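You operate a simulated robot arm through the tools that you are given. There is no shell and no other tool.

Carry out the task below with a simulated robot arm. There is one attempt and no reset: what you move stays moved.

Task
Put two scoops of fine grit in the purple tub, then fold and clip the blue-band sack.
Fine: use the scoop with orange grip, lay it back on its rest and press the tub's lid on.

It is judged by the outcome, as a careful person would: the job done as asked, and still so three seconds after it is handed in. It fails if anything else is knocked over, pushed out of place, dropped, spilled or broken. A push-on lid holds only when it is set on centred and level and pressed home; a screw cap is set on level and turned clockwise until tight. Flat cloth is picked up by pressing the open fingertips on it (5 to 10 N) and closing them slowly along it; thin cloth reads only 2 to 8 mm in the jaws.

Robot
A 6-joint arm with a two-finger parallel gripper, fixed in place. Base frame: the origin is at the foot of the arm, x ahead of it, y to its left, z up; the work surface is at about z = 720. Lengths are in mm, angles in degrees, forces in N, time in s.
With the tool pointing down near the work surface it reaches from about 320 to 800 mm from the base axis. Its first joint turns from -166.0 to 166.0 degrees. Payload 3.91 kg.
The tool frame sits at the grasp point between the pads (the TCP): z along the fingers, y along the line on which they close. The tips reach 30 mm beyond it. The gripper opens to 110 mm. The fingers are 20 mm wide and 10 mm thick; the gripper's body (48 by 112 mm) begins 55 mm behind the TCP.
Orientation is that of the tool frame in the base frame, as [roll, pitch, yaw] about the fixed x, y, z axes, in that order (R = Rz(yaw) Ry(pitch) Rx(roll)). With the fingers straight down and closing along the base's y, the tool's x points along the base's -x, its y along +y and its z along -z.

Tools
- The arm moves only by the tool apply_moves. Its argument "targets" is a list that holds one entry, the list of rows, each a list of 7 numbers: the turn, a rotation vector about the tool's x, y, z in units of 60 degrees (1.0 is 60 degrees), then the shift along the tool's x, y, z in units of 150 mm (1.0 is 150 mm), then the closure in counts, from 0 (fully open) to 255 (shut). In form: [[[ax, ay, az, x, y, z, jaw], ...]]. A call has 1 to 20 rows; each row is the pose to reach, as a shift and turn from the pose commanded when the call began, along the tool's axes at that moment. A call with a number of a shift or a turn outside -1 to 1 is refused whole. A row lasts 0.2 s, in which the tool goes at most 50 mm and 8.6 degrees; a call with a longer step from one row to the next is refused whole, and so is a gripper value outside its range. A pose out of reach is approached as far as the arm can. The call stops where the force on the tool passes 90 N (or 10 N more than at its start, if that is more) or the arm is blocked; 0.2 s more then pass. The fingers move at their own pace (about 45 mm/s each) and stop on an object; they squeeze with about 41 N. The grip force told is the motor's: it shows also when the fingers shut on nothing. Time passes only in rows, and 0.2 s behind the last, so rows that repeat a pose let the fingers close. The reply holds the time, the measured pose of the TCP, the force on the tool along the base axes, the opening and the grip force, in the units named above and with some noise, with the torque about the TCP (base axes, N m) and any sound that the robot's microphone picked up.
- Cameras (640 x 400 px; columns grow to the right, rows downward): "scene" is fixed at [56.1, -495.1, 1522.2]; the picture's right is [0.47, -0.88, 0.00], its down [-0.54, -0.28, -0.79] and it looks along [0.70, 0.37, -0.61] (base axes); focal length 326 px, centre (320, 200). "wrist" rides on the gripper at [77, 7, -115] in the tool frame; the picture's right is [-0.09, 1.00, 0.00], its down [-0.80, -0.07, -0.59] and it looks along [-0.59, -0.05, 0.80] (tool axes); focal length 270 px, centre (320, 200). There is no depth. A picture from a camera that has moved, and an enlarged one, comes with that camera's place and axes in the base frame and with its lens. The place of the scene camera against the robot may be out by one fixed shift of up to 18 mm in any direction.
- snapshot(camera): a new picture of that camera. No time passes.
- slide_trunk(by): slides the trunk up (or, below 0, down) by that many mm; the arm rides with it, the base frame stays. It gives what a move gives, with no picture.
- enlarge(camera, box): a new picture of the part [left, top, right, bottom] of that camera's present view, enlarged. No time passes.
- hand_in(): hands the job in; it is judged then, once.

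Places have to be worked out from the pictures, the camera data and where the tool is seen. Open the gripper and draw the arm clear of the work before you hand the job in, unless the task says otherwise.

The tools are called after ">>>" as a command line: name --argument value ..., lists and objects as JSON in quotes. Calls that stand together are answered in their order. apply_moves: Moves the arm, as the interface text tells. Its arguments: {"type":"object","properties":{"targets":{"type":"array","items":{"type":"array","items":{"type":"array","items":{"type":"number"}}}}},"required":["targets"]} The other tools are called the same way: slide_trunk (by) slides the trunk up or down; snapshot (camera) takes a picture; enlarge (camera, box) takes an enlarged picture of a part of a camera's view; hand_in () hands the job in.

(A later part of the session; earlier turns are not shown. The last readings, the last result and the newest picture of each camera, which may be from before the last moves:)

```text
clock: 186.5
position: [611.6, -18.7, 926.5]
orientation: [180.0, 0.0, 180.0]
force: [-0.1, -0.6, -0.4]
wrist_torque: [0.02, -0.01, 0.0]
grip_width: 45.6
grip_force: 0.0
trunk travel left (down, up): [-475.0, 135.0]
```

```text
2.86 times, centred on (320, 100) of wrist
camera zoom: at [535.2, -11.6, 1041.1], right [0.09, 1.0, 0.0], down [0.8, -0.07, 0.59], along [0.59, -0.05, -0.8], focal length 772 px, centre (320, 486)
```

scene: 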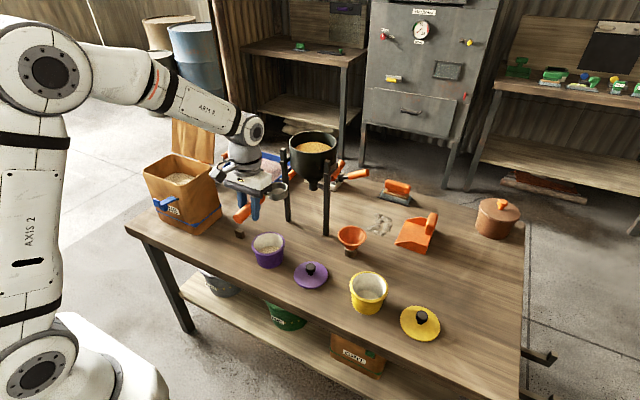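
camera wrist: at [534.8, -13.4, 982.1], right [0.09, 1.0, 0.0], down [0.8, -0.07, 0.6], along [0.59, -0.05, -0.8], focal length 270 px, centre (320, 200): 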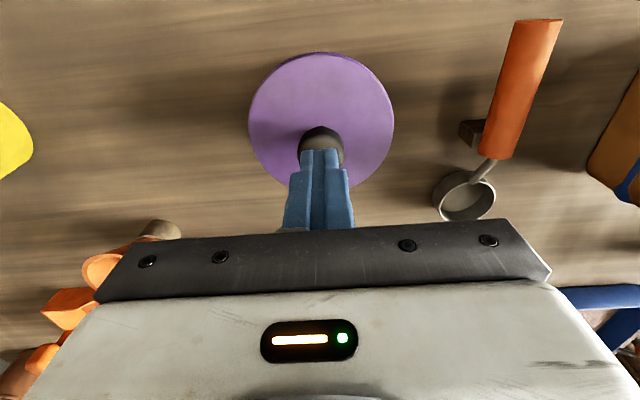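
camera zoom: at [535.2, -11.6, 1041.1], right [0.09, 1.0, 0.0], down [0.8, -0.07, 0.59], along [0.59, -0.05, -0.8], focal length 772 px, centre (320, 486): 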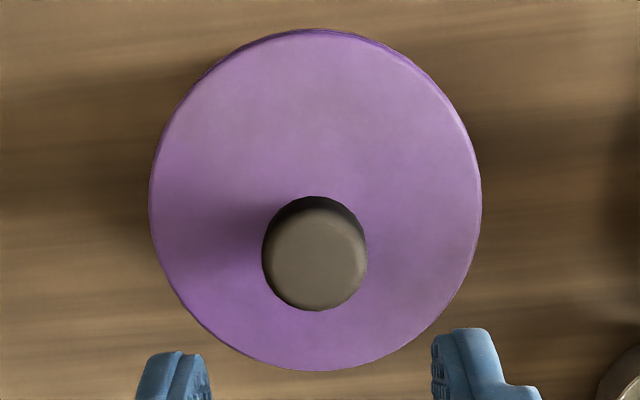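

I take the side view again to see whether the gap has closed.

>>> apply_moves --targets '[[[0, -0.05, 0, 0.2, 0, 0.0, 60], [0, -0.15, 0, 0.4, 0, 0.05, 60], [0, -0.28, 0, 0.6, 0, 0.15, 60], [0, -0.42, 0, 0.8, 0, 0.25, 60], [0, -0.55, 0, 0.9, 0, 0.36, 60], [0, -0.66, 0, 0.9, 0, 0.43, 60], [0, -0.7, 0, 0.9, 0, 0.45, 60], [0, -0.7, 0, 0.9, 0, 0.45, 60]]]'

>>> enlarge --camera "wrist" --box '[265, 60, 395, 210]'

>>> enlarge --camera "wrist" --box '[265, 120, 345, 180]'

>>> enlarge --camera "wrist" --box '[320, 120, 400, 180]'

```text
clock: 188.3
position: [487.7, -21.7, 859.1]
orientation: [-180.0, 42.1, 179.9]
force: [-0.9, -0.6, -0.4]
wrist_torque: [-0.04, 0.0, 0.0]
grip_width: 84.0
grip_force: 0.0
out of reach, approached as far as the arm can: row 4, 6, 7, 8
trunk travel left (down, up): [-475.0, 135.0]
```

```text
2.67 times, centred on (330, 135) of wrist
camera zoom: at [355.2, -13.8, 892.6], right [0.07, 1.0, 0.06], down [0.2, -0.07, 0.98], along [0.98, -0.06, -0.2], focal length 721 px, centre (293, 373)
```

zoom: 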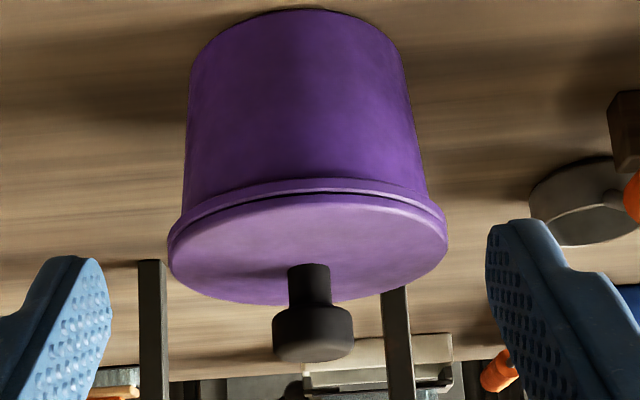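

```text
6.67 times, centred on (305, 150) of wrist
camera zoom: at [355.2, -13.8, 892.6], right [0.07, 1.0, 0.06], down [0.2, -0.07, 0.98], along [0.98, -0.06, -0.2], focal length 1802 px, centre (420, 533)
```

zoom: 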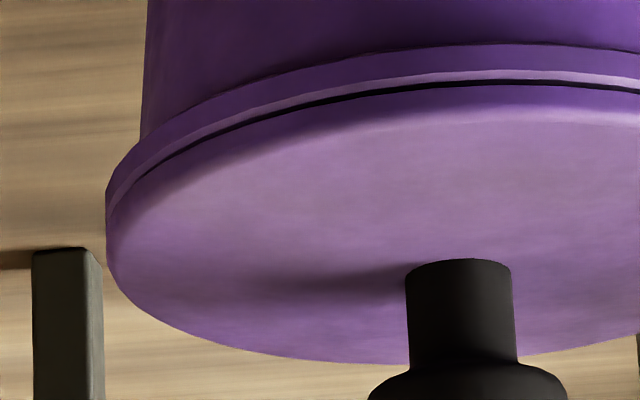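

```text
6.67 times, centred on (360, 150) of wrist
camera zoom: at [355.2, -13.8, 892.6], right [0.07, 1.0, 0.06], down [0.2, -0.07, 0.98], along [0.98, -0.06, -0.2], focal length 1802 px, centre (53, 533)
```

zoom: 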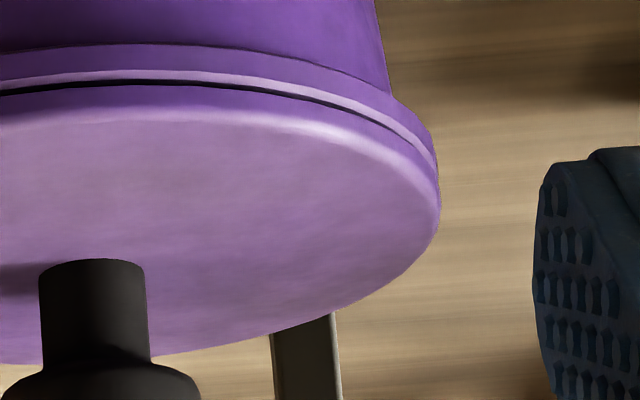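

The gap looks unchanged, but it may simply be how this lid sits. The sure test is to grip the knob and lift very slightly: a seated lid will resist. I go back above it.

>>> apply_moves --targets '[[[0, 0.1, 0, -0.13, 0, 0.0, 60], [0, 0.2, 0, -0.27, 0.002, 0.03, 60], [0, 0.31, 0, -0.42, 0.004, 0.07, 60], [0, 0.42, 0, -0.56, 0.006, 0.12, 60], [0, 0.53, 0, -0.7, 0.007, 0.16, 60], [0, 0.63, 0, -0.82, 0.007, 0.2, 60], [0, 0.7, 0, -0.9, 0.007, 0.228, 60], [0, 0.7, 0, -0.9, 0.007, 0.228, 60], [0, 0.7, 0, -0.9, 0.007, 0.228, 60]]]'

>>> enlarge --camera "wrist" --box '[240, 30, 400, 170]'

```text
clock: 190.3
position: [611.1, -21.4, 925.2]
orientation: [180.0, 0.0, 179.9]
force: [-0.1, -0.6, 0.0]
wrist_torque: [0.03, -0.05, 0.0]
grip_width: 84.1
grip_force: 0.0
out of reach, approached as far as the arm can: row 3
trunk travel left (down, up): [-475.0, 135.0]
```

```text
2.86 times, centred on (320, 100) of wrist
camera zoom: at [534.0, -13.1, 1039.2], right [0.09, 1.0, 0.0], down [0.8, -0.07, 0.59], along [0.59, -0.05, -0.8], focal length 772 px, centre (320, 486)
```

zoom: 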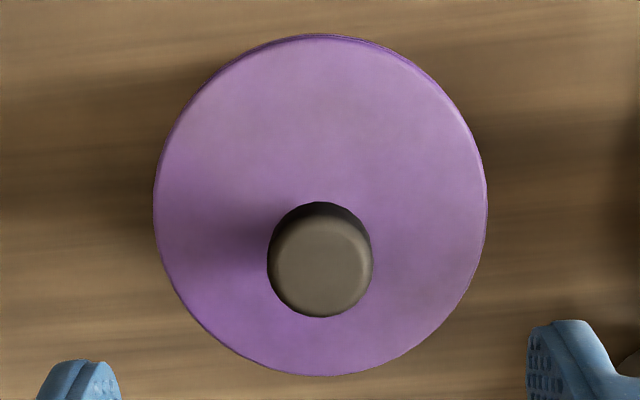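

The knob is within 1 mm of the jaw axis. I descend around it to z≈833 and close gently.

>>> apply_moves --targets '[[[0, 0, 0, 0, 0.004, 0.1, 60], [0, 0, 0, 0.005, 0.004, 0.25, 60], [0, 0, 0, 0.005, 0.004, 0.4, 60], [0, 0, 0, 0.005, 0.004, 0.53, 60], [0, 0, 0, 0.005, 0.004, 0.6, 60], [0, 0, 0, 0.005, 0.004, 0.606, 60], [0, 0, 0, 0.005, 0.004, 0.606, 60]]]'

>>> apply_moves --targets '[[[0, 0, 0, 0, 0, 0, 120], [0, 0, 0, 0, 0, 0, 160], [0, 0, 0, 0, 0, 0, 200], [0, 0, 0, 0, 0, 0, 255], [0, 0, 0, 0, 0, 0, 255], [0, 0, 0, 0, 0, 0, 255]]]'

>>> apply_moves --targets '[[[0, 0, 0, 0, 0, -0.0066, 255], [0, 0, 0, 0, 0, -0.0133, 255], [0, 0, 0, 0, 0, -0.02, 255], [0, 0, 0, 0, 0, -0.02, 255]]]'

```text
clock: 191.9
position: [611.8, -20.5, 832.9]
orientation: [180.0, 0.1, 179.9]
force: [0.3, 0.4, -0.3]
wrist_torque: [-0.01, 0.0, 0.0]
grip_width: 84.2
grip_force: 0.1
trunk travel left (down, up): [-475.0, 135.0]
```

```text
clock: 193.3
position: [610.8, -20.4, 833.6]
orientation: [-180.0, -0.1, 180.0]
force: [0.2, -0.8, 0.3]
wrist_torque: [-0.06, -0.05, 0.01]
grip_width: 28.5
grip_force: 41.2
trunk travel left (down, up): [-475.0, 135.0]
```

```text
clock: 194.3
position: [609.8, -18.9, 836.4]
orientation: [180.0, 0.0, 179.8]
force: [0.6, -0.1, -3.8]
wrist_torque: [-0.03, 0.02, 0.0]
grip_width: 28.7
grip_force: 41.4
trunk travel left (down, up): [-475.0, 135.0]
```

The force went to -3.8 N on a 3 mm lift, far more than the lid's own weight (about 0.5 N). I repeat the reading and look.

>>> apply_moves --targets '[[[0, 0, 0, 0, 0, 0, 255]]]'

>>> apply_moves --targets '[[[0, 0, 0, 0, 0, 0, 255]]]'

>>> enlarge --camera "scene" --box '[240, 220, 300, 280]'

```text
clock: 194.7
position: [610.1, -19.0, 837.1]
orientation: [180.0, 0.1, 179.9]
force: [0.5, 0.1, -2.6]
wrist_torque: [0.03, 0.01, -0.01]
grip_width: 28.5
grip_force: 41.5
trunk travel left (down, up): [-475.0, 135.0]
```

```text
clock: 195.1
position: [611.0, -18.7, 836.6]
orientation: [-180.0, 0.0, 179.9]
force: [-0.1, -0.4, -3.3]
wrist_torque: [-0.01, -0.03, -0.03]
grip_width: 28.6
grip_force: 40.9
trunk travel left (down, up): [-475.0, 135.0]
```

```text
6.67 times, centred on (270, 250) of scene
camera zoom: at [56.1, -495.1, 1522.2], right [0.47, -0.88, 0.0], down [-0.54, -0.28, -0.79], along [0.7, 0.37, -0.61], focal length 2171 px, centre (653, -133)
```

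zoom: 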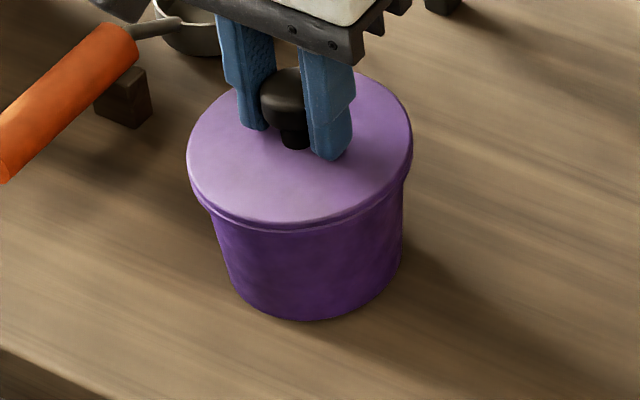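

The whole tub came up with the lid (about 3.2 N), so the lid is firmly on. I set it back down gently and release.

>>> apply_moves --targets '[[[0, 0, 0, 0, 0, 0.0066, 255], [0, 0, 0, 0, 0, 0.0133, 255], [0, 0, 0, 0, 0, 0.02, 255], [0, 0, 0, 0, 0, 0.02, 255]]]'

>>> apply_moves --targets '[[[0, 0, 0, 0, 0, 0.003, 255], [0, 0, 0, 0, 0, 0.003, 255]]]'

```text
clock: 196.1
position: [611.5, -18.8, 833.3]
orientation: [-180.0, 0.1, 179.9]
force: [0.4, -0.3, -2.8]
wrist_torque: [0.01, 0.0, -0.01]
grip_width: 28.3
grip_force: 41.1
trunk travel left (down, up): [-475.0, 135.0]
```

```text
clock: 196.7
position: [611.9, -19.1, 832.9]
orientation: [-179.9, 0.1, 179.9]
force: [0.2, 0.1, -1.9]
wrist_torque: [0.04, -0.04, -0.01]
grip_width: 28.6
grip_force: 40.6
trunk travel left (down, up): [-475.0, 135.0]
```

Still -2 N, so the tub hangs a hair above the table. I lower another millimetre or so until it bears.

>>> apply_moves --targets '[[[0, 0, 0, 0, 0, 0.0066, 255], [0, 0, 0, 0, 0, 0.0066, 255]]]'

>>> apply_moves --targets '[[[0, 0, 0, 0, 0, 0.004, 255], [0, 0, 0, 0, 0, 0.004, 255]]]'

```text
clock: 197.3
position: [610.8, -18.7, 832.8]
orientation: [179.9, 0.2, 179.9]
force: [1.5, 0.6, 12.1]
wrist_torque: [0.12, 0.05, 0.01]
grip_width: 28.4
grip_force: 41.5
trunk travel left (down, up): [-475.0, 135.0]
```

```text
clock: 197.9
position: [610.5, -18.7, 833.6]
orientation: [-180.0, 0.2, 179.9]
force: [0.0, 2.5, 19.3]
wrist_torque: [0.28, 0.01, 0.0]
grip_width: 28.5
grip_force: 41.1
trunk travel left (down, up): [-475.0, 135.0]
```

It bears on the table now. I ease off about 1 mm, open, and rise clear.

>>> apply_moves --targets '[[[0, 0, 0, 0, 0, -0.008, 255], [0, 0, 0, 0, 0, -0.008, 185], [0, 0, 0, 0, 0, -0.008, 160], [0, 0, 0, 0, 0, -0.008, 120], [0, 0, 0, 0, 0, -0.008, 80], [0, 0, 0, 0, 0, -0.008, 60]]]'

>>> apply_moves --targets '[[[0, 0, 0, 0, 0, -0.05, 60], [0, 0, 0, 0, 0, -0.15, 60], [0, 0, 0, 0, 0, -0.35, 60], [0, 0, 0, 0, 0, -0.6, 60], [0, 0, 0, 0, 0, -0.85, 60], [0, 0, 0, 0, 0, -1.0, 60], [0, 0, 0, 0, 0, -1.0, 60]]]'

>>> snapshot --camera "scene"

>>> snapshot --camera "wrist"

```text
clock: 199.3
position: [611.5, -19.9, 833.6]
orientation: [-180.0, 0.1, 179.9]
force: [0.4, -0.2, 0.4]
wrist_torque: [0.03, 0.0, 0.02]
grip_width: 84.4
grip_force: 0.0
trunk travel left (down, up): [-475.0, 135.0]
```

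```text
clock: 200.9
position: [613.1, -16.6, 983.2]
orientation: [180.0, 0.1, 179.9]
force: [0.3, 0.1, 0.1]
wrist_torque: [-0.01, 0.04, -0.01]
grip_width: 84.1
grip_force: 0.1
trunk travel left (down, up): [-475.0, 135.0]
```

```text
taken
```

scene: 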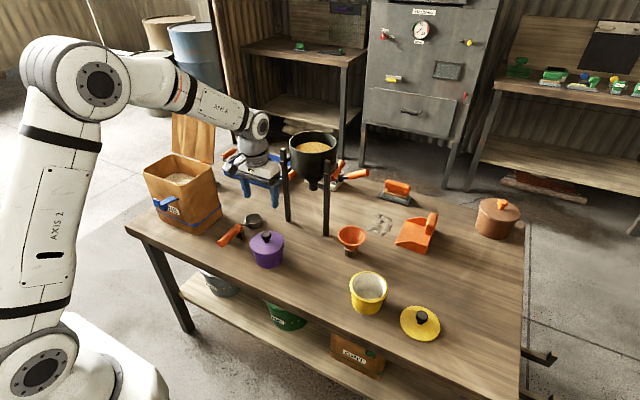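

```text
taken
camera wrist: at [536.5, -10.0, 1097.8], right [0.09, 1.0, 0.0], down [0.8, -0.07, 0.6], along [0.59, -0.05, -0.8], focal length 270 px, centre (320, 200)
```

wrist: 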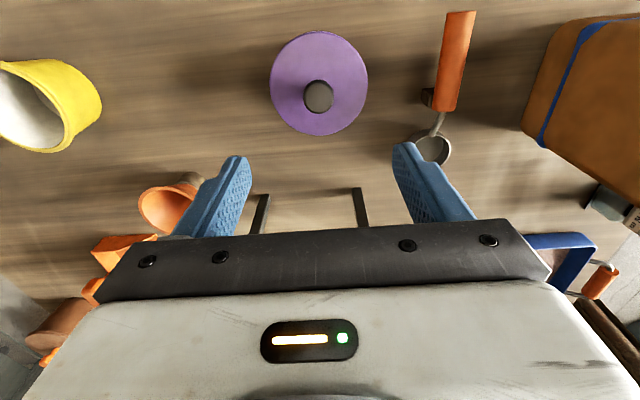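

The tub is lidded and back in place, and the scoop is on its rest. Now the sack: I raise the trunk and move to look at the flap, its hinge and what lies behind it.

>>> slide_trunk --by 120

>>> apply_moves --targets '[[[0, 0, 0, 0.03, 0.15, -0.1, 60], [0, 0, 0, 0.06, 0.35, -0.2, 60], [0, 0, 0, 0.1, 0.6, -0.3, 60], [0, 0, 0, 0.1, 0.85, -0.4, 60], [0, 0, 0, 0.1, 1.0, -0.5, 60], [0, 0, 0, 0.1, 1.0, -0.5, 60]]]'

>>> snapshot --camera "wrist"

>>> enlarge --camera "scene" --box '[130, 90, 250, 250]'

```text
clock: 202.4
position: [613.2, -16.6, 1102.2]
orientation: [180.0, -0.1, 179.9]
force: [-1.1, -1.0, 0.7]
wrist_torque: [0.05, 0.0, 0.0]
grip_width: 84.1
grip_force: 0.0
trunk travel left (down, up): [-595.0, 15.0]
```

```text
clock: 203.8
position: [598.9, 133.1, 1175.9]
orientation: [180.0, -0.1, 179.8]
force: [0.7, 0.7, 0.0]
wrist_torque: [0.01, 0.0, -0.01]
grip_width: 84.2
grip_force: 0.0
trunk travel left (down, up): [-595.0, 15.0]
```

```text
taken
camera wrist: at [521.1, 139.7, 1290.4], right [0.09, 1.0, 0.0], down [0.8, -0.07, 0.6], along [0.59, -0.05, -0.8], focal length 270 px, centre (320, 200)
```

wrist: 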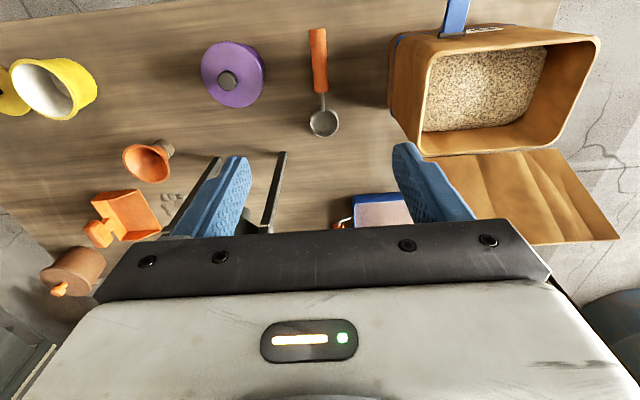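

```text
2.50 times, centred on (190, 170) of scene
camera zoom: at [56.1, -495.1, 1522.2], right [0.47, -0.88, 0.0], down [-0.54, -0.28, -0.79], along [0.7, 0.37, -0.61], focal length 814 px, centre (645, 275)
```

zoom: 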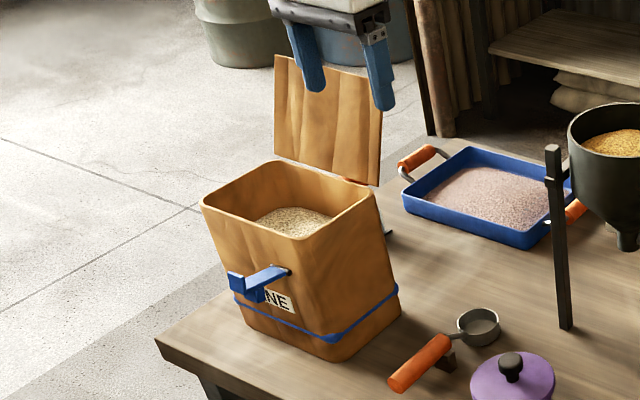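

The sack turns out to be yawed about 4°, with the hinge line from (704, 273) to (717, 456) at z≈941 and the flap's top edge near z 1070 at x 760–771. Before folding, I want a close look at the clip lever, so I move to a low front view.

>>> apply_moves --targets '[[[0, 0, 0, 0.2, 0.05, 0.1, 60], [0, 0, 0, 0.4, 0.12, 0.25, 60], [0, 0, 0, 0.6, 0.2, 0.42, 60], [0, 0, 0, 0.8, 0.3, 0.6, 60], [0, 0, 0, 0.95, 0.35, 0.75, 60], [0, 0, 0, 0.95, 0.35, 0.8, 60]]]'

>>> apply_moves --targets '[[[0, -0.12, 0, 0, 0.02, 0.12, 60], [0, -0.24, 0, 0, 0.04, 0.24, 60], [0, -0.36, 0, 0, 0.06, 0.36, 60], [0, -0.48, 0, 0, 0.08, 0.46, 60], [0, -0.6, 0, 0, 0.1, 0.54, 60], [0, -0.7, 0, 0, 0.1, 0.6, 60], [0, -0.7, 0, 0, 0.1, 0.6, 60]]]'

>>> snapshot --camera "wrist"

```text
clock: 205.2
position: [455.3, 184.6, 1057.3]
orientation: [-179.9, 0.1, 179.8]
force: [-0.4, 0.2, 0.3]
wrist_torque: [0.0, 0.0, 0.0]
grip_width: 84.3
grip_force: 0.1
trunk travel left (down, up): [-595.0, 15.0]
```

```text
clock: 206.8
position: [456.4, 200.1, 970.7]
orientation: [-179.6, 41.9, -179.9]
force: [0.3, -0.8, 0.3]
wrist_torque: [0.01, 0.0, -0.01]
grip_width: 84.2
grip_force: 0.0
out of reach, approached as far as the arm can: row 3, 4
trunk travel left (down, up): [-595.0, 15.0]
```

```text
taken
camera wrist: at [322.8, 208.0, 1003.8], right [0.07, 1.0, 0.05], down [0.2, -0.06, 0.98], along [0.98, -0.06, -0.2], focal length 270 px, centre (320, 200)
```

wrist: 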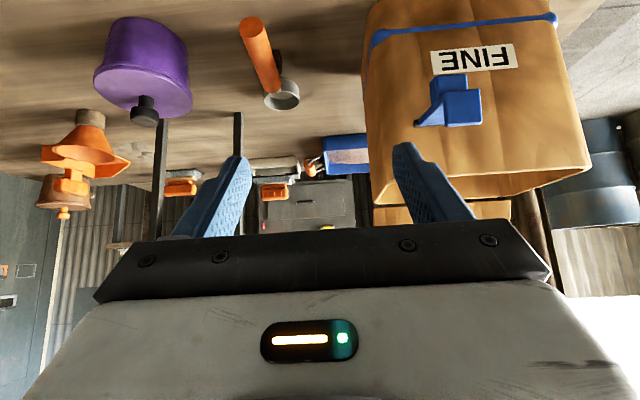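

Now I zoom on the lever from here and from the scene camera.

>>> enlarge --camera "wrist" --box '[395, 60, 505, 150]'

>>> enlarge --camera "scene" --box '[145, 185, 195, 225]'

>>> enlarge --camera "scene" --box '[190, 150, 260, 220]'

```text
4.44 times, centred on (450, 105) of wrist
camera zoom: at [322.8, 208.0, 1003.8], right [0.07, 1.0, 0.05], down [0.2, -0.06, 0.98], along [0.98, -0.06, -0.2], focal length 1201 px, centre (-258, 622)
```

zoom: 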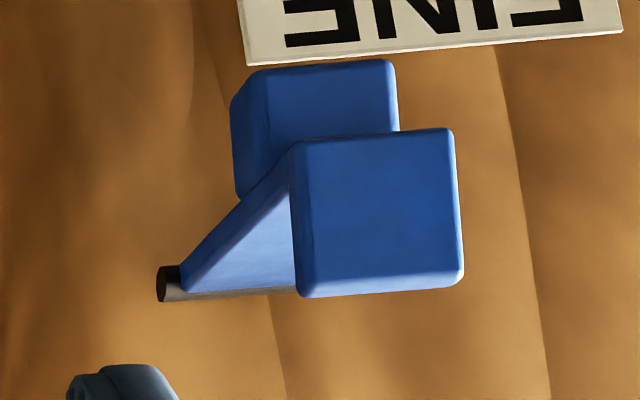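

```text
10.00 times, centred on (170, 205) of scene
camera zoom: at [56.1, -495.1, 1522.2], right [0.47, -0.88, 0.0], down [-0.54, -0.28, -0.79], along [0.7, 0.37, -0.61], focal length 3257 px, centre (1820, 150)
```

zoom: 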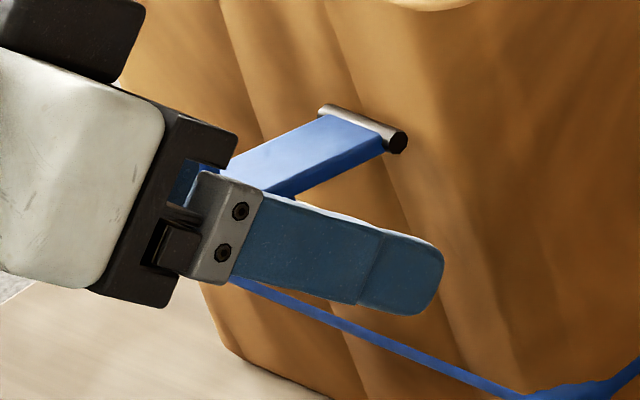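

```text
5.71 times, centred on (225, 185) of scene
camera zoom: at [56.1, -495.1, 1522.2], right [0.47, -0.88, 0.0], down [-0.54, -0.28, -0.79], along [0.7, 0.37, -0.61], focal length 1861 px, centre (863, 286)
```

zoom: 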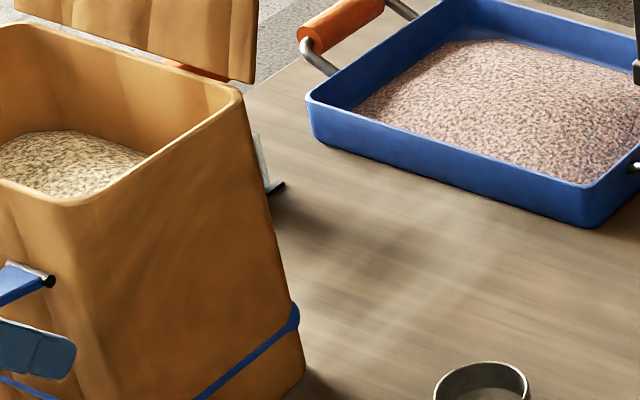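

The lever is hinged by a pin at about (578, 305, 881); it sticks out about 68 mm with a hook plate standing up at its end (so it hooks over the flap when swung upright) and a thumb tab below. First the flap: I will hook it from behind with closed fingers tilted forward about 25°. I rise away from the lever first.

>>> apply_moves --targets '[[[0, 0.03, 0, -0.15, 0, -0.01, 255], [0, 0.08, 0, -0.3, 0, -0.03, 255], [0, 0.13, 0, -0.45, 0, -0.05, 255], [0, 0.18, 0, -0.6, 0, -0.065, 255], [0, 0.24, 0, -0.75, 0, -0.08, 255], [0, 0.283, 0, -0.892, 0, -0.095, 255], [0, 0.283, 0, -0.892, 0, -0.095, 255]]]'

>>> snapshot --camera "wrist"

```text
clock: 208.4
position: [545.3, 197.4, 1069.5]
orientation: [-180.0, 25.1, 179.8]
force: [-0.1, 0.4, 0.4]
wrist_torque: [0.03, 0.04, 0.02]
grip_width: 0.0
grip_force: 37.3
trunk travel left (down, up): [-595.0, 15.0]
```

```text
taken
camera wrist: at [427.1, 205.8, 1141.4], right [0.08, 1.0, 0.04], down [0.47, -0.07, 0.88], along [0.88, -0.06, -0.48], focal length 270 px, centre (320, 200)
```

wrist: 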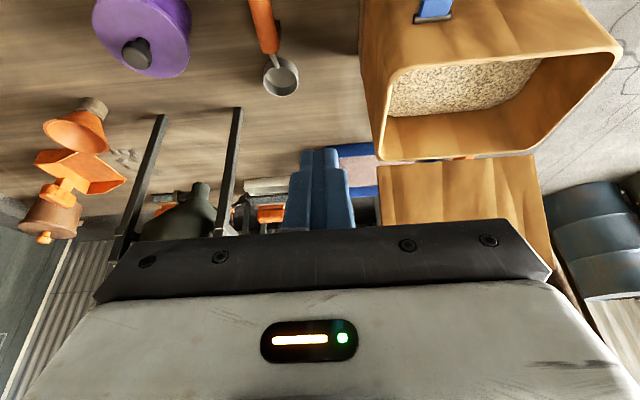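

View is clear. I move toward the low-y side of the flap, staying at y≈192 so the fingers pass beside it, and check for reach.

>>> apply_moves --targets '[[[0, 0, 0, -0.15, -0.01, 0.03, 255], [0, 0, 0, -0.32, -0.015, 0.07, 255], [0, 0, 0, -0.5, -0.02, 0.11, 255], [0, 0, 0, -0.68, -0.03, 0.15, 255], [0, 0, 0, -0.85, -0.033, 0.19, 255], [0, 0, 0, -0.93, -0.033, 0.213, 255]]]'

>>> apply_moves --targets '[[[0, 0, 0, -0.13, 0, 0.09, 255], [0, 0, 0, -0.26, 0, 0.18, 255], [0, 0, 0, -0.39, 0, 0.27, 255], [0, 0, 0, -0.52, 0, 0.353, 255], [0, 0, 0, -0.52, 0, 0.353, 255]]]'

>>> enlarge --camera "scene" --box '[150, 80, 260, 190]'

>>> snapshot --camera "wrist"

```text
clock: 209.8
position: [686.5, 194.7, 1099.0]
orientation: [-180.0, 25.0, 179.9]
force: [0.2, 0.0, 0.1]
wrist_torque: [-0.02, -0.02, -0.03]
grip_width: 0.0
grip_force: 37.6
trunk travel left (down, up): [-595.0, 15.0]
```

```text
clock: 211.0
position: [778.5, 196.8, 1084.1]
orientation: [180.0, 25.1, -180.0]
force: [0.8, 0.8, 0.2]
wrist_torque: [0.0, -0.01, 0.01]
grip_width: 0.0
grip_force: 38.1
trunk travel left (down, up): [-595.0, 15.0]
```

```text
3.64 times, centred on (205, 135) of scene
camera zoom: at [56.1, -495.1, 1522.2], right [0.47, -0.88, 0.0], down [-0.54, -0.28, -0.79], along [0.7, 0.37, -0.61], focal length 1184 px, centre (738, 436)
```

zoom: 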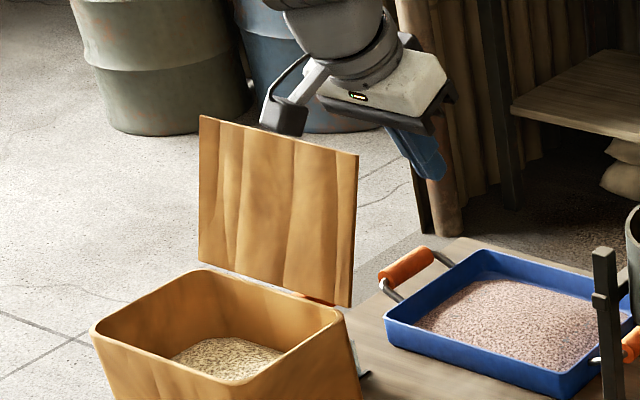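

```text
taken
camera wrist: at [661.1, 203.5, 1156.2], right [0.08, 1.0, 0.04], down [0.47, -0.07, 0.88], along [0.88, -0.05, -0.48], focal length 270 px, centre (320, 200)
```

wrist: 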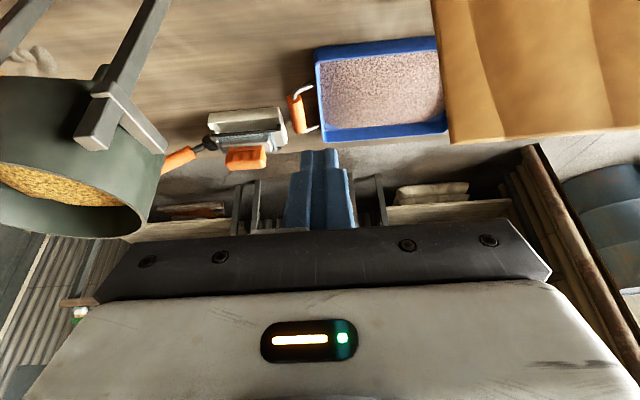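

No reach problem. The flap's top edge reads x≈766–770 at z≈1071, so I step 8 mm further back for clearance and then slide behind the flap to y≈290.

>>> apply_moves --targets '[[[0, 0, 0, -0.02, 0, 0.02, 255], [0, 0, 0, -0.047, 0, 0.042, 255], [0, 0, 0, -0.047, 0, 0.042, 255]]]'

>>> apply_moves --targets '[[[0, 0, 0, 0, 0.1, 0, 255], [0, 0, 0, 0, 0.2, 0, 255], [0, 0, 0, 0, 0.32, 0, 255], [0, 0, 0, 0, 0.44, 0, 255], [0, 0, 0, 0, 0.56, 0, 255], [0, 0, 0, 0, 0.64, 0, 255], [0, 0, 0, 0, 0.64, 0, 255]]]'

>>> enlarge --camera "scene" --box '[150, 80, 260, 190]'

>>> snapshot --camera "wrist"

```text
clock: 211.8
position: [788.7, 196.1, 1081.2]
orientation: [180.0, 25.0, 179.9]
force: [-0.5, 0.5, 0.0]
wrist_torque: [-0.01, -0.04, 0.01]
grip_width: 0.5
grip_force: 37.9
trunk travel left (down, up): [-595.0, 15.0]
```

```text
clock: 213.4
position: [787.0, 290.0, 1081.1]
orientation: [-179.9, 25.0, 179.9]
force: [0.1, 0.2, 0.3]
wrist_torque: [0.02, -0.03, -0.02]
grip_width: 0.3
grip_force: 37.4
trunk travel left (down, up): [-595.0, 15.0]
```

```text
3.64 times, centred on (205, 135) of scene
camera zoom: at [56.1, -495.1, 1522.2], right [0.47, -0.88, 0.0], down [-0.54, -0.28, -0.79], along [0.7, 0.37, -0.61], focal length 1184 px, centre (738, 436)
```

zoom: 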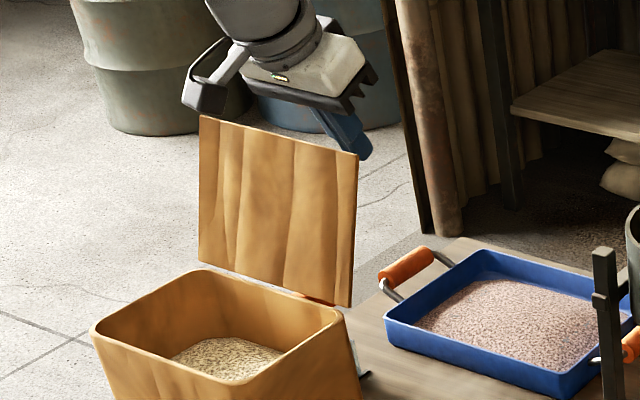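

```text
taken
camera wrist: at [669.7, 297.6, 1152.2], right [0.08, 1.0, 0.04], down [0.47, -0.07, 0.88], along [0.88, -0.06, -0.48], focal length 270 px, centre (320, 200)
```

wrist: 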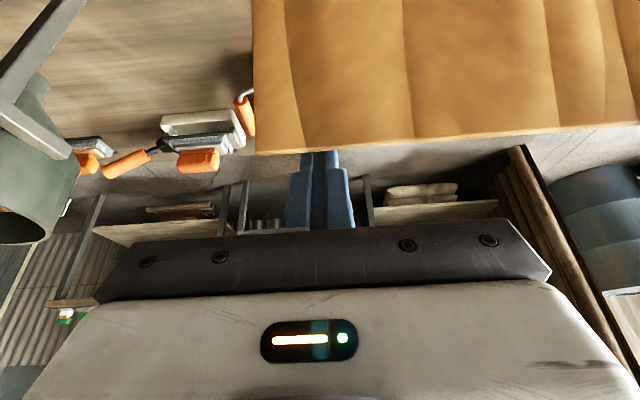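

The fingertips are behind the flap's top edge. I pull toward the robot slowly, watching the force.

>>> apply_moves --targets '[[[0, 0, 0, 0.03, 0, -0.014, 255], [0, 0, 0, 0.06, 0, -0.028, 255], [0, 0, 0, 0.09, 0, -0.042, 255], [0, 0, 0, 0.12, 0, -0.056, 255], [0, 0, 0, 0.15, 0, -0.07, 255], [0, 0, 0, 0.18, 0, -0.084, 255], [0, 0, 0, 0.21, 0, -0.098, 255], [0, 0, 0, 0.242, 0, -0.113, 255]]]'

>>> enlarge --camera "scene" --box '[150, 80, 260, 190]'

```text
clock: 215.2
position: [747.3, 290.2, 1084.7]
orientation: [179.8, 25.5, 179.8]
force: [3.0, 3.7, 30.1]
wrist_torque: [-0.05, 0.26, -0.02]
grip_width: 0.0
grip_force: 37.3
trunk travel left (down, up): [-595.0, 15.0]
```

```text
3.64 times, centred on (205, 135) of scene
camera zoom: at [56.1, -495.1, 1522.2], right [0.47, -0.88, 0.0], down [-0.54, -0.28, -0.79], along [0.7, 0.37, -0.61], focal length 1184 px, centre (738, 436)
```

zoom: 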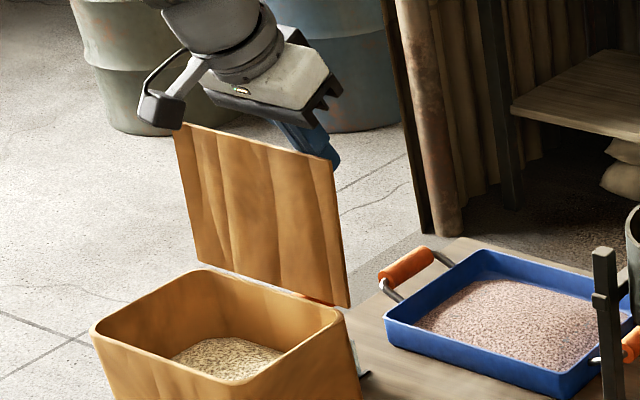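

The flap is swinging forward, nearly upright, but its top edge now presses up against the finger (30 N). I raise 13 mm to relieve that, then keep pulling.

>>> apply_moves --targets '[[[0, 0, 0, -0.018, 0, -0.04, 255], [0, 0, 0, -0.037, 0, -0.079, 255], [0, 0, 0, -0.037, 0, -0.079, 255]]]'

>>> enlarge --camera "scene" --box '[150, 80, 260, 190]'

>>> snapshot --camera "wrist"

```text
clock: 216.0
position: [746.5, 291.1, 1092.2]
orientation: [-179.9, 24.9, 179.9]
force: [-0.2, 0.4, 0.1]
wrist_torque: [-0.01, -0.02, 0.03]
grip_width: 0.3
grip_force: 37.6
trunk travel left (down, up): [-595.0, 15.0]
```

```text
3.64 times, centred on (205, 135) of scene
camera zoom: at [56.1, -495.1, 1522.2], right [0.47, -0.88, 0.0], down [-0.54, -0.28, -0.79], along [0.7, 0.37, -0.61], focal length 1184 px, centre (738, 436)
```

zoom: 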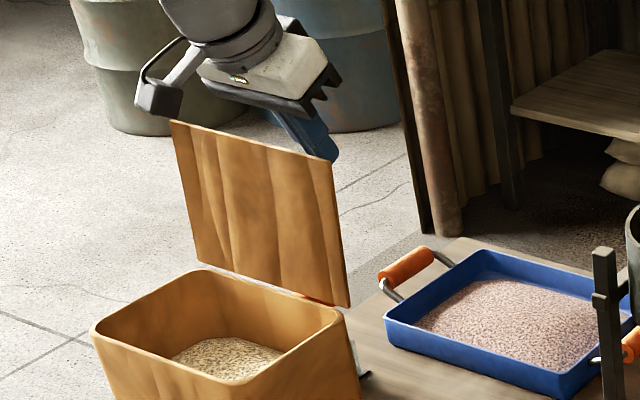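

```text
taken
camera wrist: at [629.8, 298.7, 1163.8], right [0.08, 1.0, 0.04], down [0.48, -0.07, 0.88], along [0.88, -0.06, -0.48], focal length 270 px, centre (320, 200)
```

wrist: 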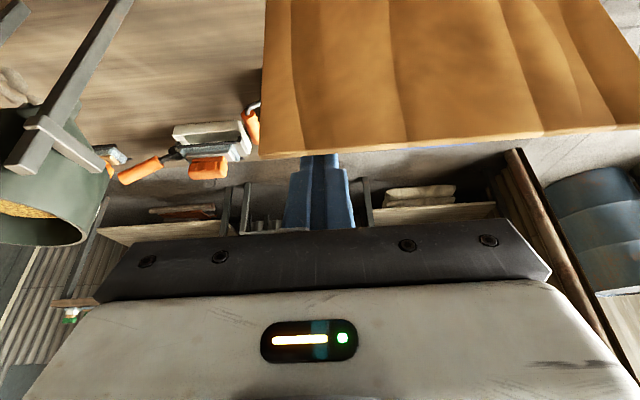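

The flap holds its position where I leave it. I keep pulling it past upright.

>>> apply_moves --targets '[[[0, 0, 0, 0.045, 0, -0.021, 255], [0, 0, 0, 0.09, 0, -0.042, 255], [0, 0, 0, 0.135, 0, -0.063, 255], [0, 0, 0, 0.18, 0, -0.084, 255], [0, 0, 0, 0.225, 0, -0.105, 255], [0, 0, 0, 0.27, 0, -0.126, 255], [0, 0, 0, 0.315, 0, -0.147, 255], [0, 0, 0, 0.363, 0, -0.169, 255]]]'

>>> enlarge --camera "scene" --box '[150, 80, 260, 190]'

>>> snapshot --camera "wrist"

```text
clock: 217.8
position: [688.4, 291.4, 1093.4]
orientation: [-180.0, 25.1, 179.9]
force: [-0.4, -0.2, 0.2]
wrist_torque: [-0.04, 0.01, 0.01]
grip_width: 0.1
grip_force: 38.1
trunk travel left (down, up): [-595.0, 15.0]
```

```text
3.64 times, centred on (205, 135) of scene
camera zoom: at [56.1, -495.1, 1522.2], right [0.47, -0.88, 0.0], down [-0.54, -0.28, -0.79], along [0.7, 0.37, -0.61], focal length 1184 px, centre (738, 436)
```

zoom: 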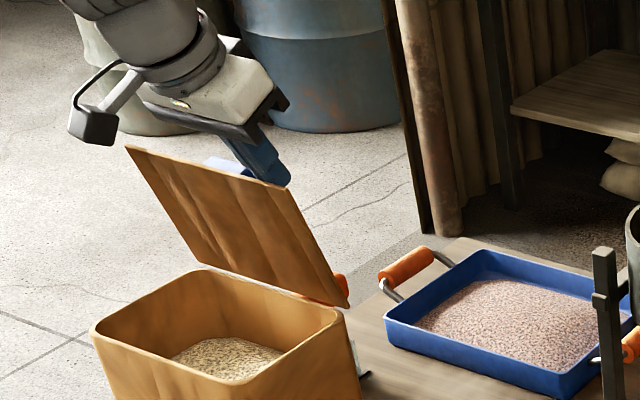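

```text
taken
camera wrist: at [570.6, 298.3, 1164.3], right [0.08, 1.0, 0.04], down [0.47, -0.07, 0.88], along [0.88, -0.05, -0.48], focal length 270 px, centre (320, 200)
```

wrist: 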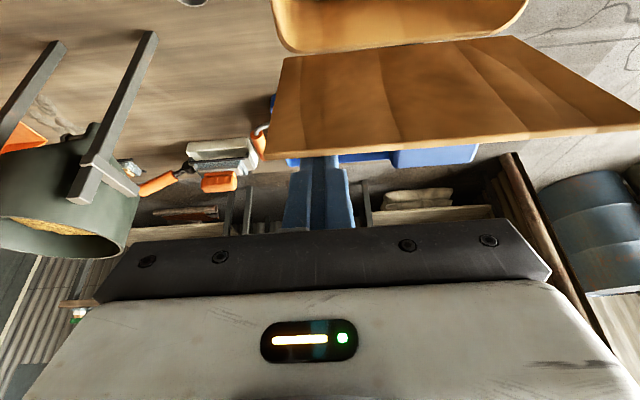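

The flap is past upright, leaning forward about 11° at (678, 1080), holding still. I follow its arc, pushing forward and down with the fingertips behind it.

>>> apply_moves --targets '[[[0, 0, 0, 0.06, 0, -0.01, 255], [0, 0, 0, 0.125, 0, -0.018, 255], [0, 0, 0, 0.187, 0, -0.025, 255], [0, 0, 0, 0.256, 0, -0.026, 255], [0, 0, 0, 0.326, 0, -0.027, 255], [0, 0, 0, 0.394, 0, -0.015, 255], [0, 0, 0, 0.462, 0, 0.0, 255], [0, 0, 0, 0.53, 0, 0.017, 255]]]'

>>> enlarge --camera "scene" --box '[130, 90, 250, 210]'

>>> snapshot --camera "wrist"

```text
clock: 219.6
position: [616.6, 292.7, 1057.7]
orientation: [-180.0, 25.1, 179.8]
force: [0.1, 0.1, 0.0]
wrist_torque: [0.0, -0.01, -0.04]
grip_width: 0.0
grip_force: 37.4
trunk travel left (down, up): [-595.0, 15.0]
```

```text
3.33 times, centred on (190, 150) of scene
camera zoom: at [56.1, -495.1, 1522.2], right [0.47, -0.88, 0.0], down [-0.54, -0.28, -0.79], along [0.7, 0.37, -0.61], focal length 1086 px, centre (753, 367)
```

zoom: 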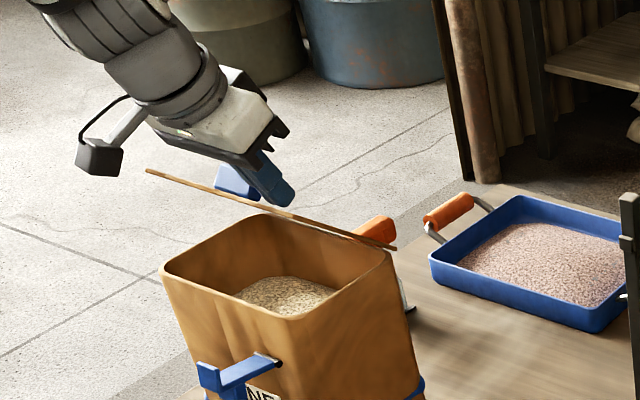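

```text
taken
camera wrist: at [500.3, 299.3, 1128.8], right [0.08, 1.0, 0.04], down [0.47, -0.07, 0.88], along [0.88, -0.06, -0.48], focal length 270 px, centre (320, 200)
```

wrist: 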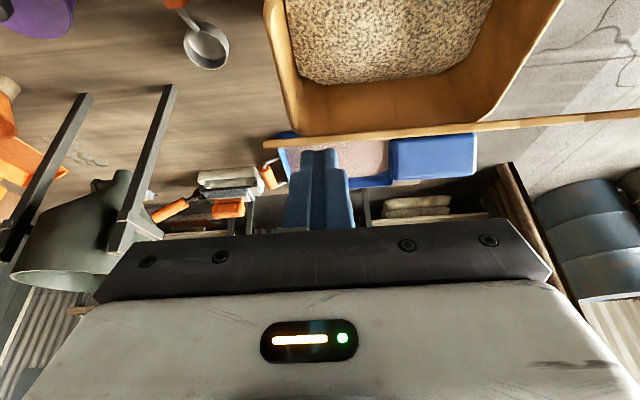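

The flap is about halfway over, still following. It carries a blue block on its outer face (near y≈360), which my fingers at y≈292 stay clear of. I continue the arc down.

>>> apply_moves --targets '[[[0, 0, 0, 0.062, 0, 0.03, 255], [0, 0, 0, 0.124, 0, 0.063, 255], [0, 0, 0, 0.186, 0, 0.098, 255], [0, 0, 0, 0.24, 0, 0.14, 255], [0, 0, 0, 0.29, 0, 0.19, 255], [0, 0, 0, 0.34, 0, 0.239, 255], [0, 0, 0, 0.34, 0, 0.239, 255]]]'

>>> enlarge --camera "scene" --box '[130, 100, 250, 220]'

>>> snapshot --camera "wrist"

```text
clock: 221.2
position: [586.3, 290.9, 1005.8]
orientation: [-179.9, 25.1, 179.9]
force: [0.3, -0.8, -0.1]
wrist_torque: [0.02, 0.0, 0.02]
grip_width: 0.0
grip_force: 38.0
trunk travel left (down, up): [-595.0, 15.0]
```

```text
3.33 times, centred on (190, 160) of scene
camera zoom: at [56.1, -495.1, 1522.2], right [0.47, -0.88, 0.0], down [-0.54, -0.28, -0.79], along [0.7, 0.37, -0.61], focal length 1086 px, centre (753, 333)
```

zoom: 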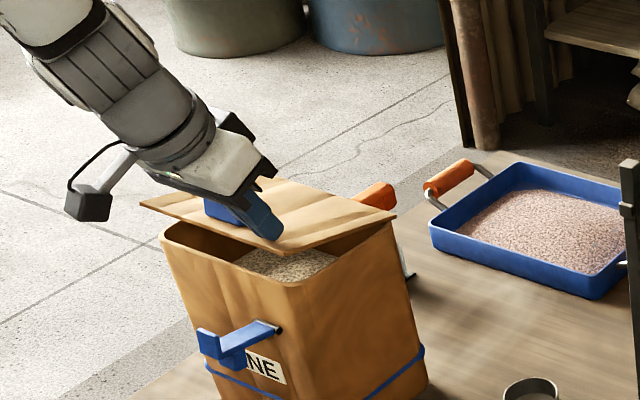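

```text
taken
camera wrist: at [468.4, 298.9, 1075.3], right [0.08, 1.0, 0.04], down [0.47, -0.07, 0.88], along [0.88, -0.05, -0.48], focal length 270 px, centre (320, 200)
```

wrist: 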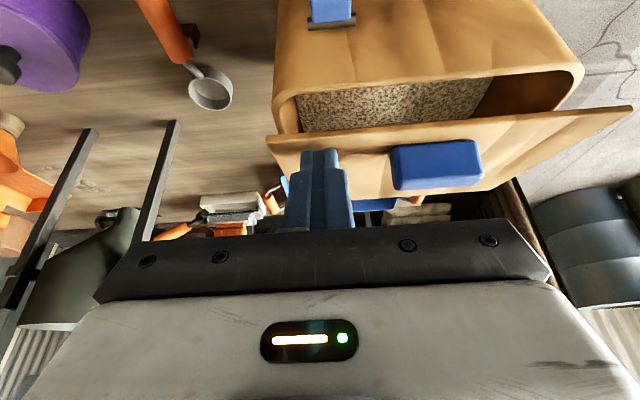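

The flap is nearly down. I press the last part gently and watch the force.

>>> apply_moves --targets '[[[0, 0, 0, 0.03, 0, 0.04, 255], [0, 0, 0, 0.055, 0, 0.08, 255], [0, 0, 0, 0.078, 0, 0.111, 255], [0, 0, 0, 0.09, 0, 0.135, 255], [0, 0, 0, 0.1, 0, 0.16, 255], [0, 0, 0, 0.1, 0, 0.16, 255]]]'

>>> enlarge --camera "scene" --box '[130, 110, 250, 230]'

>>> snapshot --camera "wrist"

```text
clock: 222.6
position: [582.9, 291.4, 975.5]
orientation: [-180.0, 25.1, 179.9]
force: [0.6, -0.4, -0.4]
wrist_torque: [0.02, 0.03, 0.0]
grip_width: 0.1
grip_force: 38.0
trunk travel left (down, up): [-595.0, 15.0]
```

```text
3.33 times, centred on (190, 170) of scene
camera zoom: at [56.1, -495.1, 1522.2], right [0.47, -0.88, 0.0], down [-0.54, -0.28, -0.79], along [0.7, 0.37, -0.61], focal length 1086 px, centre (753, 300)
```

zoom: 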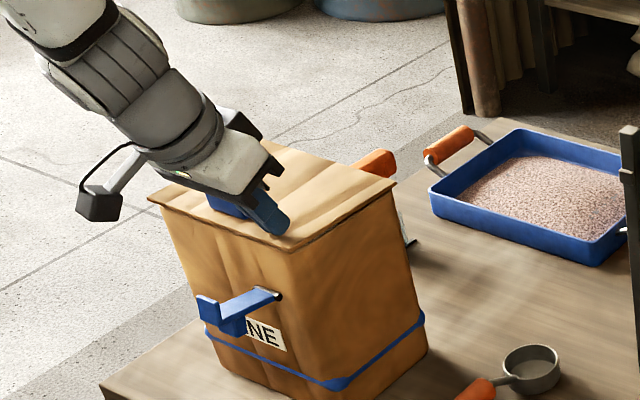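

```text
taken
camera wrist: at [465.7, 298.4, 1046.0], right [0.08, 1.0, 0.04], down [0.47, -0.07, 0.88], along [0.88, -0.05, -0.48], focal length 270 px, centre (320, 200)
```

wrist: 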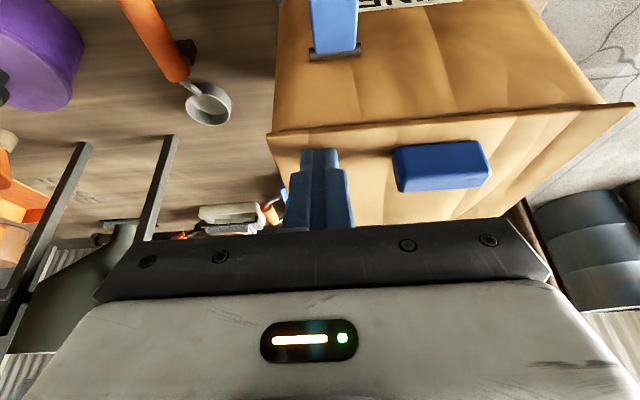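

The flap now covers the opening. I press a few mm more until it bears on the rim.

>>> apply_moves --targets '[[[0, 0, 0, 0.01, 0, 0.02, 255], [0, 0, 0, 0.02, 0, 0.04, 255], [0, 0, 0, 0.02, 0, 0.04, 255]]]'

>>> apply_moves --targets '[[[0, 0, 0, 0.007, 0, 0.012, 255], [0, 0, 0, 0.013, 0, 0.025, 255], [0, 0, 0, 0.013, 0, 0.025, 255]]]'

>>> enlarge --camera "scene" --box '[130, 110, 250, 230]'

```text
clock: 223.4
position: [582.7, 290.2, 971.0]
orientation: [179.9, 25.3, 179.9]
force: [4.5, 0.1, 20.2]
wrist_torque: [-0.03, -0.27, 0.05]
grip_width: 0.2
grip_force: 37.3
trunk travel left (down, up): [-595.0, 15.0]
```

```text
clock: 224.2
position: [582.8, 290.8, 970.7]
orientation: [179.7, 25.5, 179.7]
force: [11.0, -2.8, 49.0]
wrist_torque: [-0.1, -0.54, -0.07]
grip_width: 0.0
grip_force: 37.6
trunk travel left (down, up): [-595.0, 15.0]
```

```text
3.33 times, centred on (190, 170) of scene
camera zoom: at [56.1, -495.1, 1522.2], right [0.47, -0.88, 0.0], down [-0.54, -0.28, -0.79], along [0.7, 0.37, -0.61], focal length 1086 px, centre (753, 300)
```

zoom: 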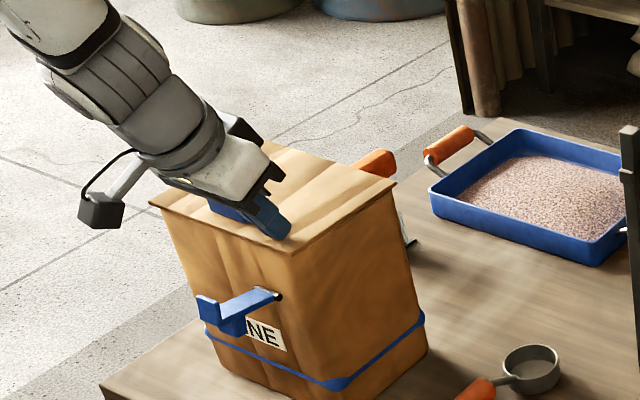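

The flap is firmly down (49 N). I lift off and check that it stays closed.

>>> apply_moves --targets '[[[0, 0, 0, -0.03, 0, -0.06, 255], [0, 0, 0, -0.07, 0, -0.15, 255], [0, 0, 0, -0.12, 0, -0.28, 255], [0, 0, 0, -0.17, 0, -0.4, 255], [0, 0, 0, -0.2, 0, -0.5, 255], [0, 0, 0, -0.2, 0, -0.5, 255]]]'

>>> enlarge --camera "scene" --box '[130, 110, 250, 230]'

>>> snapshot --camera "wrist"

```text
clock: 225.6
position: [577.6, 290.7, 1046.2]
orientation: [-179.9, 25.0, 179.8]
force: [-0.8, 0.3, -0.7]
wrist_torque: [0.02, 0.03, 0.0]
grip_width: 0.2
grip_force: 37.9
trunk travel left (down, up): [-595.0, 15.0]
```

```text
3.33 times, centred on (190, 170) of scene
camera zoom: at [56.1, -495.1, 1522.2], right [0.47, -0.88, 0.0], down [-0.54, -0.28, -0.79], along [0.7, 0.37, -0.61], focal length 1086 px, centre (753, 300)
```

zoom: 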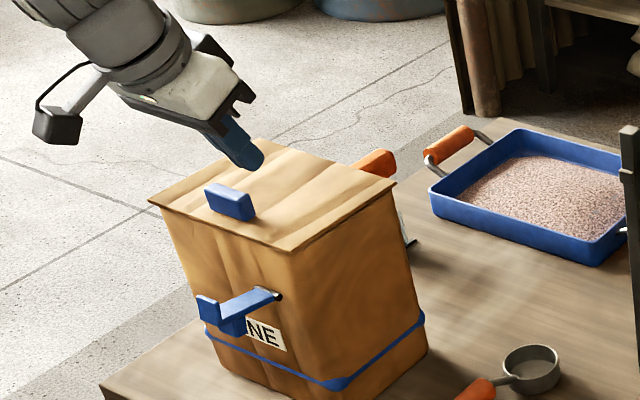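

```text
taken
camera wrist: at [460.0, 298.2, 1118.1], right [0.08, 1.0, 0.04], down [0.47, -0.07, 0.88], along [0.88, -0.06, -0.48], focal length 270 px, centre (320, 200)
```

wrist: 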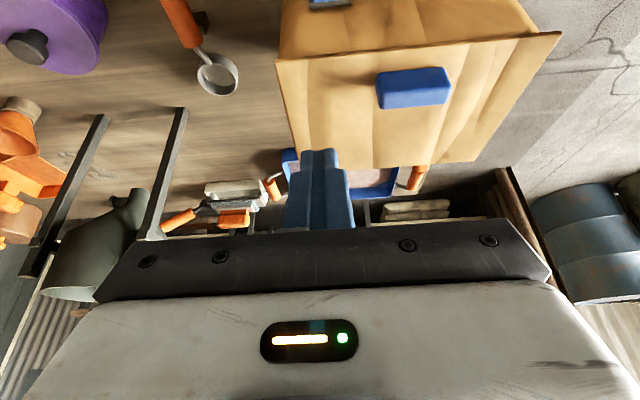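

The flap stays closed. Now the lever: its pin end is at about (572.5, 289.5, 883) and it needs pushing upward from below, then toward the sack. I will come from its low-y side with closed fingers pointing +y. I first move to open space and straighten the tool.

>>> apply_moves --targets '[[[0, 0.03, 0, 0.03, -0.1, -0.08, 255], [0, 0.1, 0, 0.06, -0.25, -0.16, 255], [0, 0.18, 0, 0.1, -0.42, -0.22, 255], [0, 0.26, 0, 0.15, -0.6, -0.28, 255], [0, 0.34, 0, 0.2, -0.78, -0.33, 255], [0, 0.417, 0, 0.252, -0.938, -0.368, 255], [0, 0.417, 0, 0.252, -0.938, -0.368, 255]]]'

>>> apply_moves --targets '[[[0, 0, 0.12, 0, 0, 0, 255], [0, 0, 0.25, 0, 0, 0, 255], [0, 0, 0.38, 0, 0, 0, 255], [0, 0, 0.51, 0, 0, 0, 255], [0, 0, 0.64, 0, 0, 0, 255], [0, 0, 0.75, 0, 0, 0, 255]]]'

>>> apply_moves --targets '[[[0, 0, 0.12, 0, 0, 0, 255], [0, 0, 0.25, 0, 0, 0, 255], [0, 0, 0.38, 0, 0, 0, 255], [0, 0, 0.51, 0, 0, 0, 255], [0, 0, 0.64, 0, 0, 0, 255], [0, 0, 0.75, 0, 0, 0, 255], [0, 0, 0.75, 0, 0, 0, 255]]]'

>>> slide_trunk --by -120

>>> snapshot --camera "scene"

```text
clock: 227.2
position: [518.9, 152.3, 1077.4]
orientation: [179.9, 0.0, 179.9]
force: [-0.1, 0.0, 0.8]
wrist_torque: [-0.03, 0.0, 0.0]
grip_width: 0.0
grip_force: 38.3
trunk travel left (down, up): [-595.0, 15.0]
```

```text
clock: 228.6
position: [519.9, 152.0, 1078.3]
orientation: [-180.0, 0.2, 134.7]
force: [-1.0, -1.0, 0.8]
wrist_torque: [-0.01, 0.03, 0.0]
grip_width: 0.2
grip_force: 37.8
trunk travel left (down, up): [-595.0, 15.0]
```

```text
clock: 230.2
position: [519.4, 150.5, 1079.3]
orientation: [179.9, 0.0, 89.8]
force: [-0.7, -0.4, 0.0]
wrist_torque: [0.04, 0.03, -0.03]
grip_width: 0.0
grip_force: 37.5
trunk travel left (down, up): [-595.0, 15.0]
```

```text
clock: 231.7
position: [519.3, 150.4, 959.4]
orientation: [179.9, 0.0, 89.8]
force: [-0.1, 0.0, -0.3]
wrist_torque: [0.02, -0.01, 0.01]
grip_width: 0.0
grip_force: 37.1
trunk travel left (down, up): [-475.0, 135.0]
```

```text
taken
```

scene: 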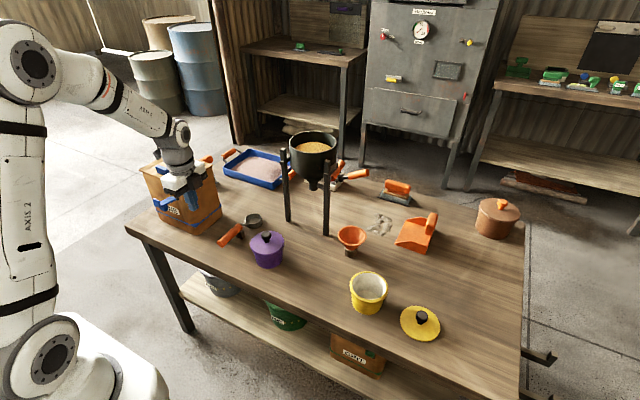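

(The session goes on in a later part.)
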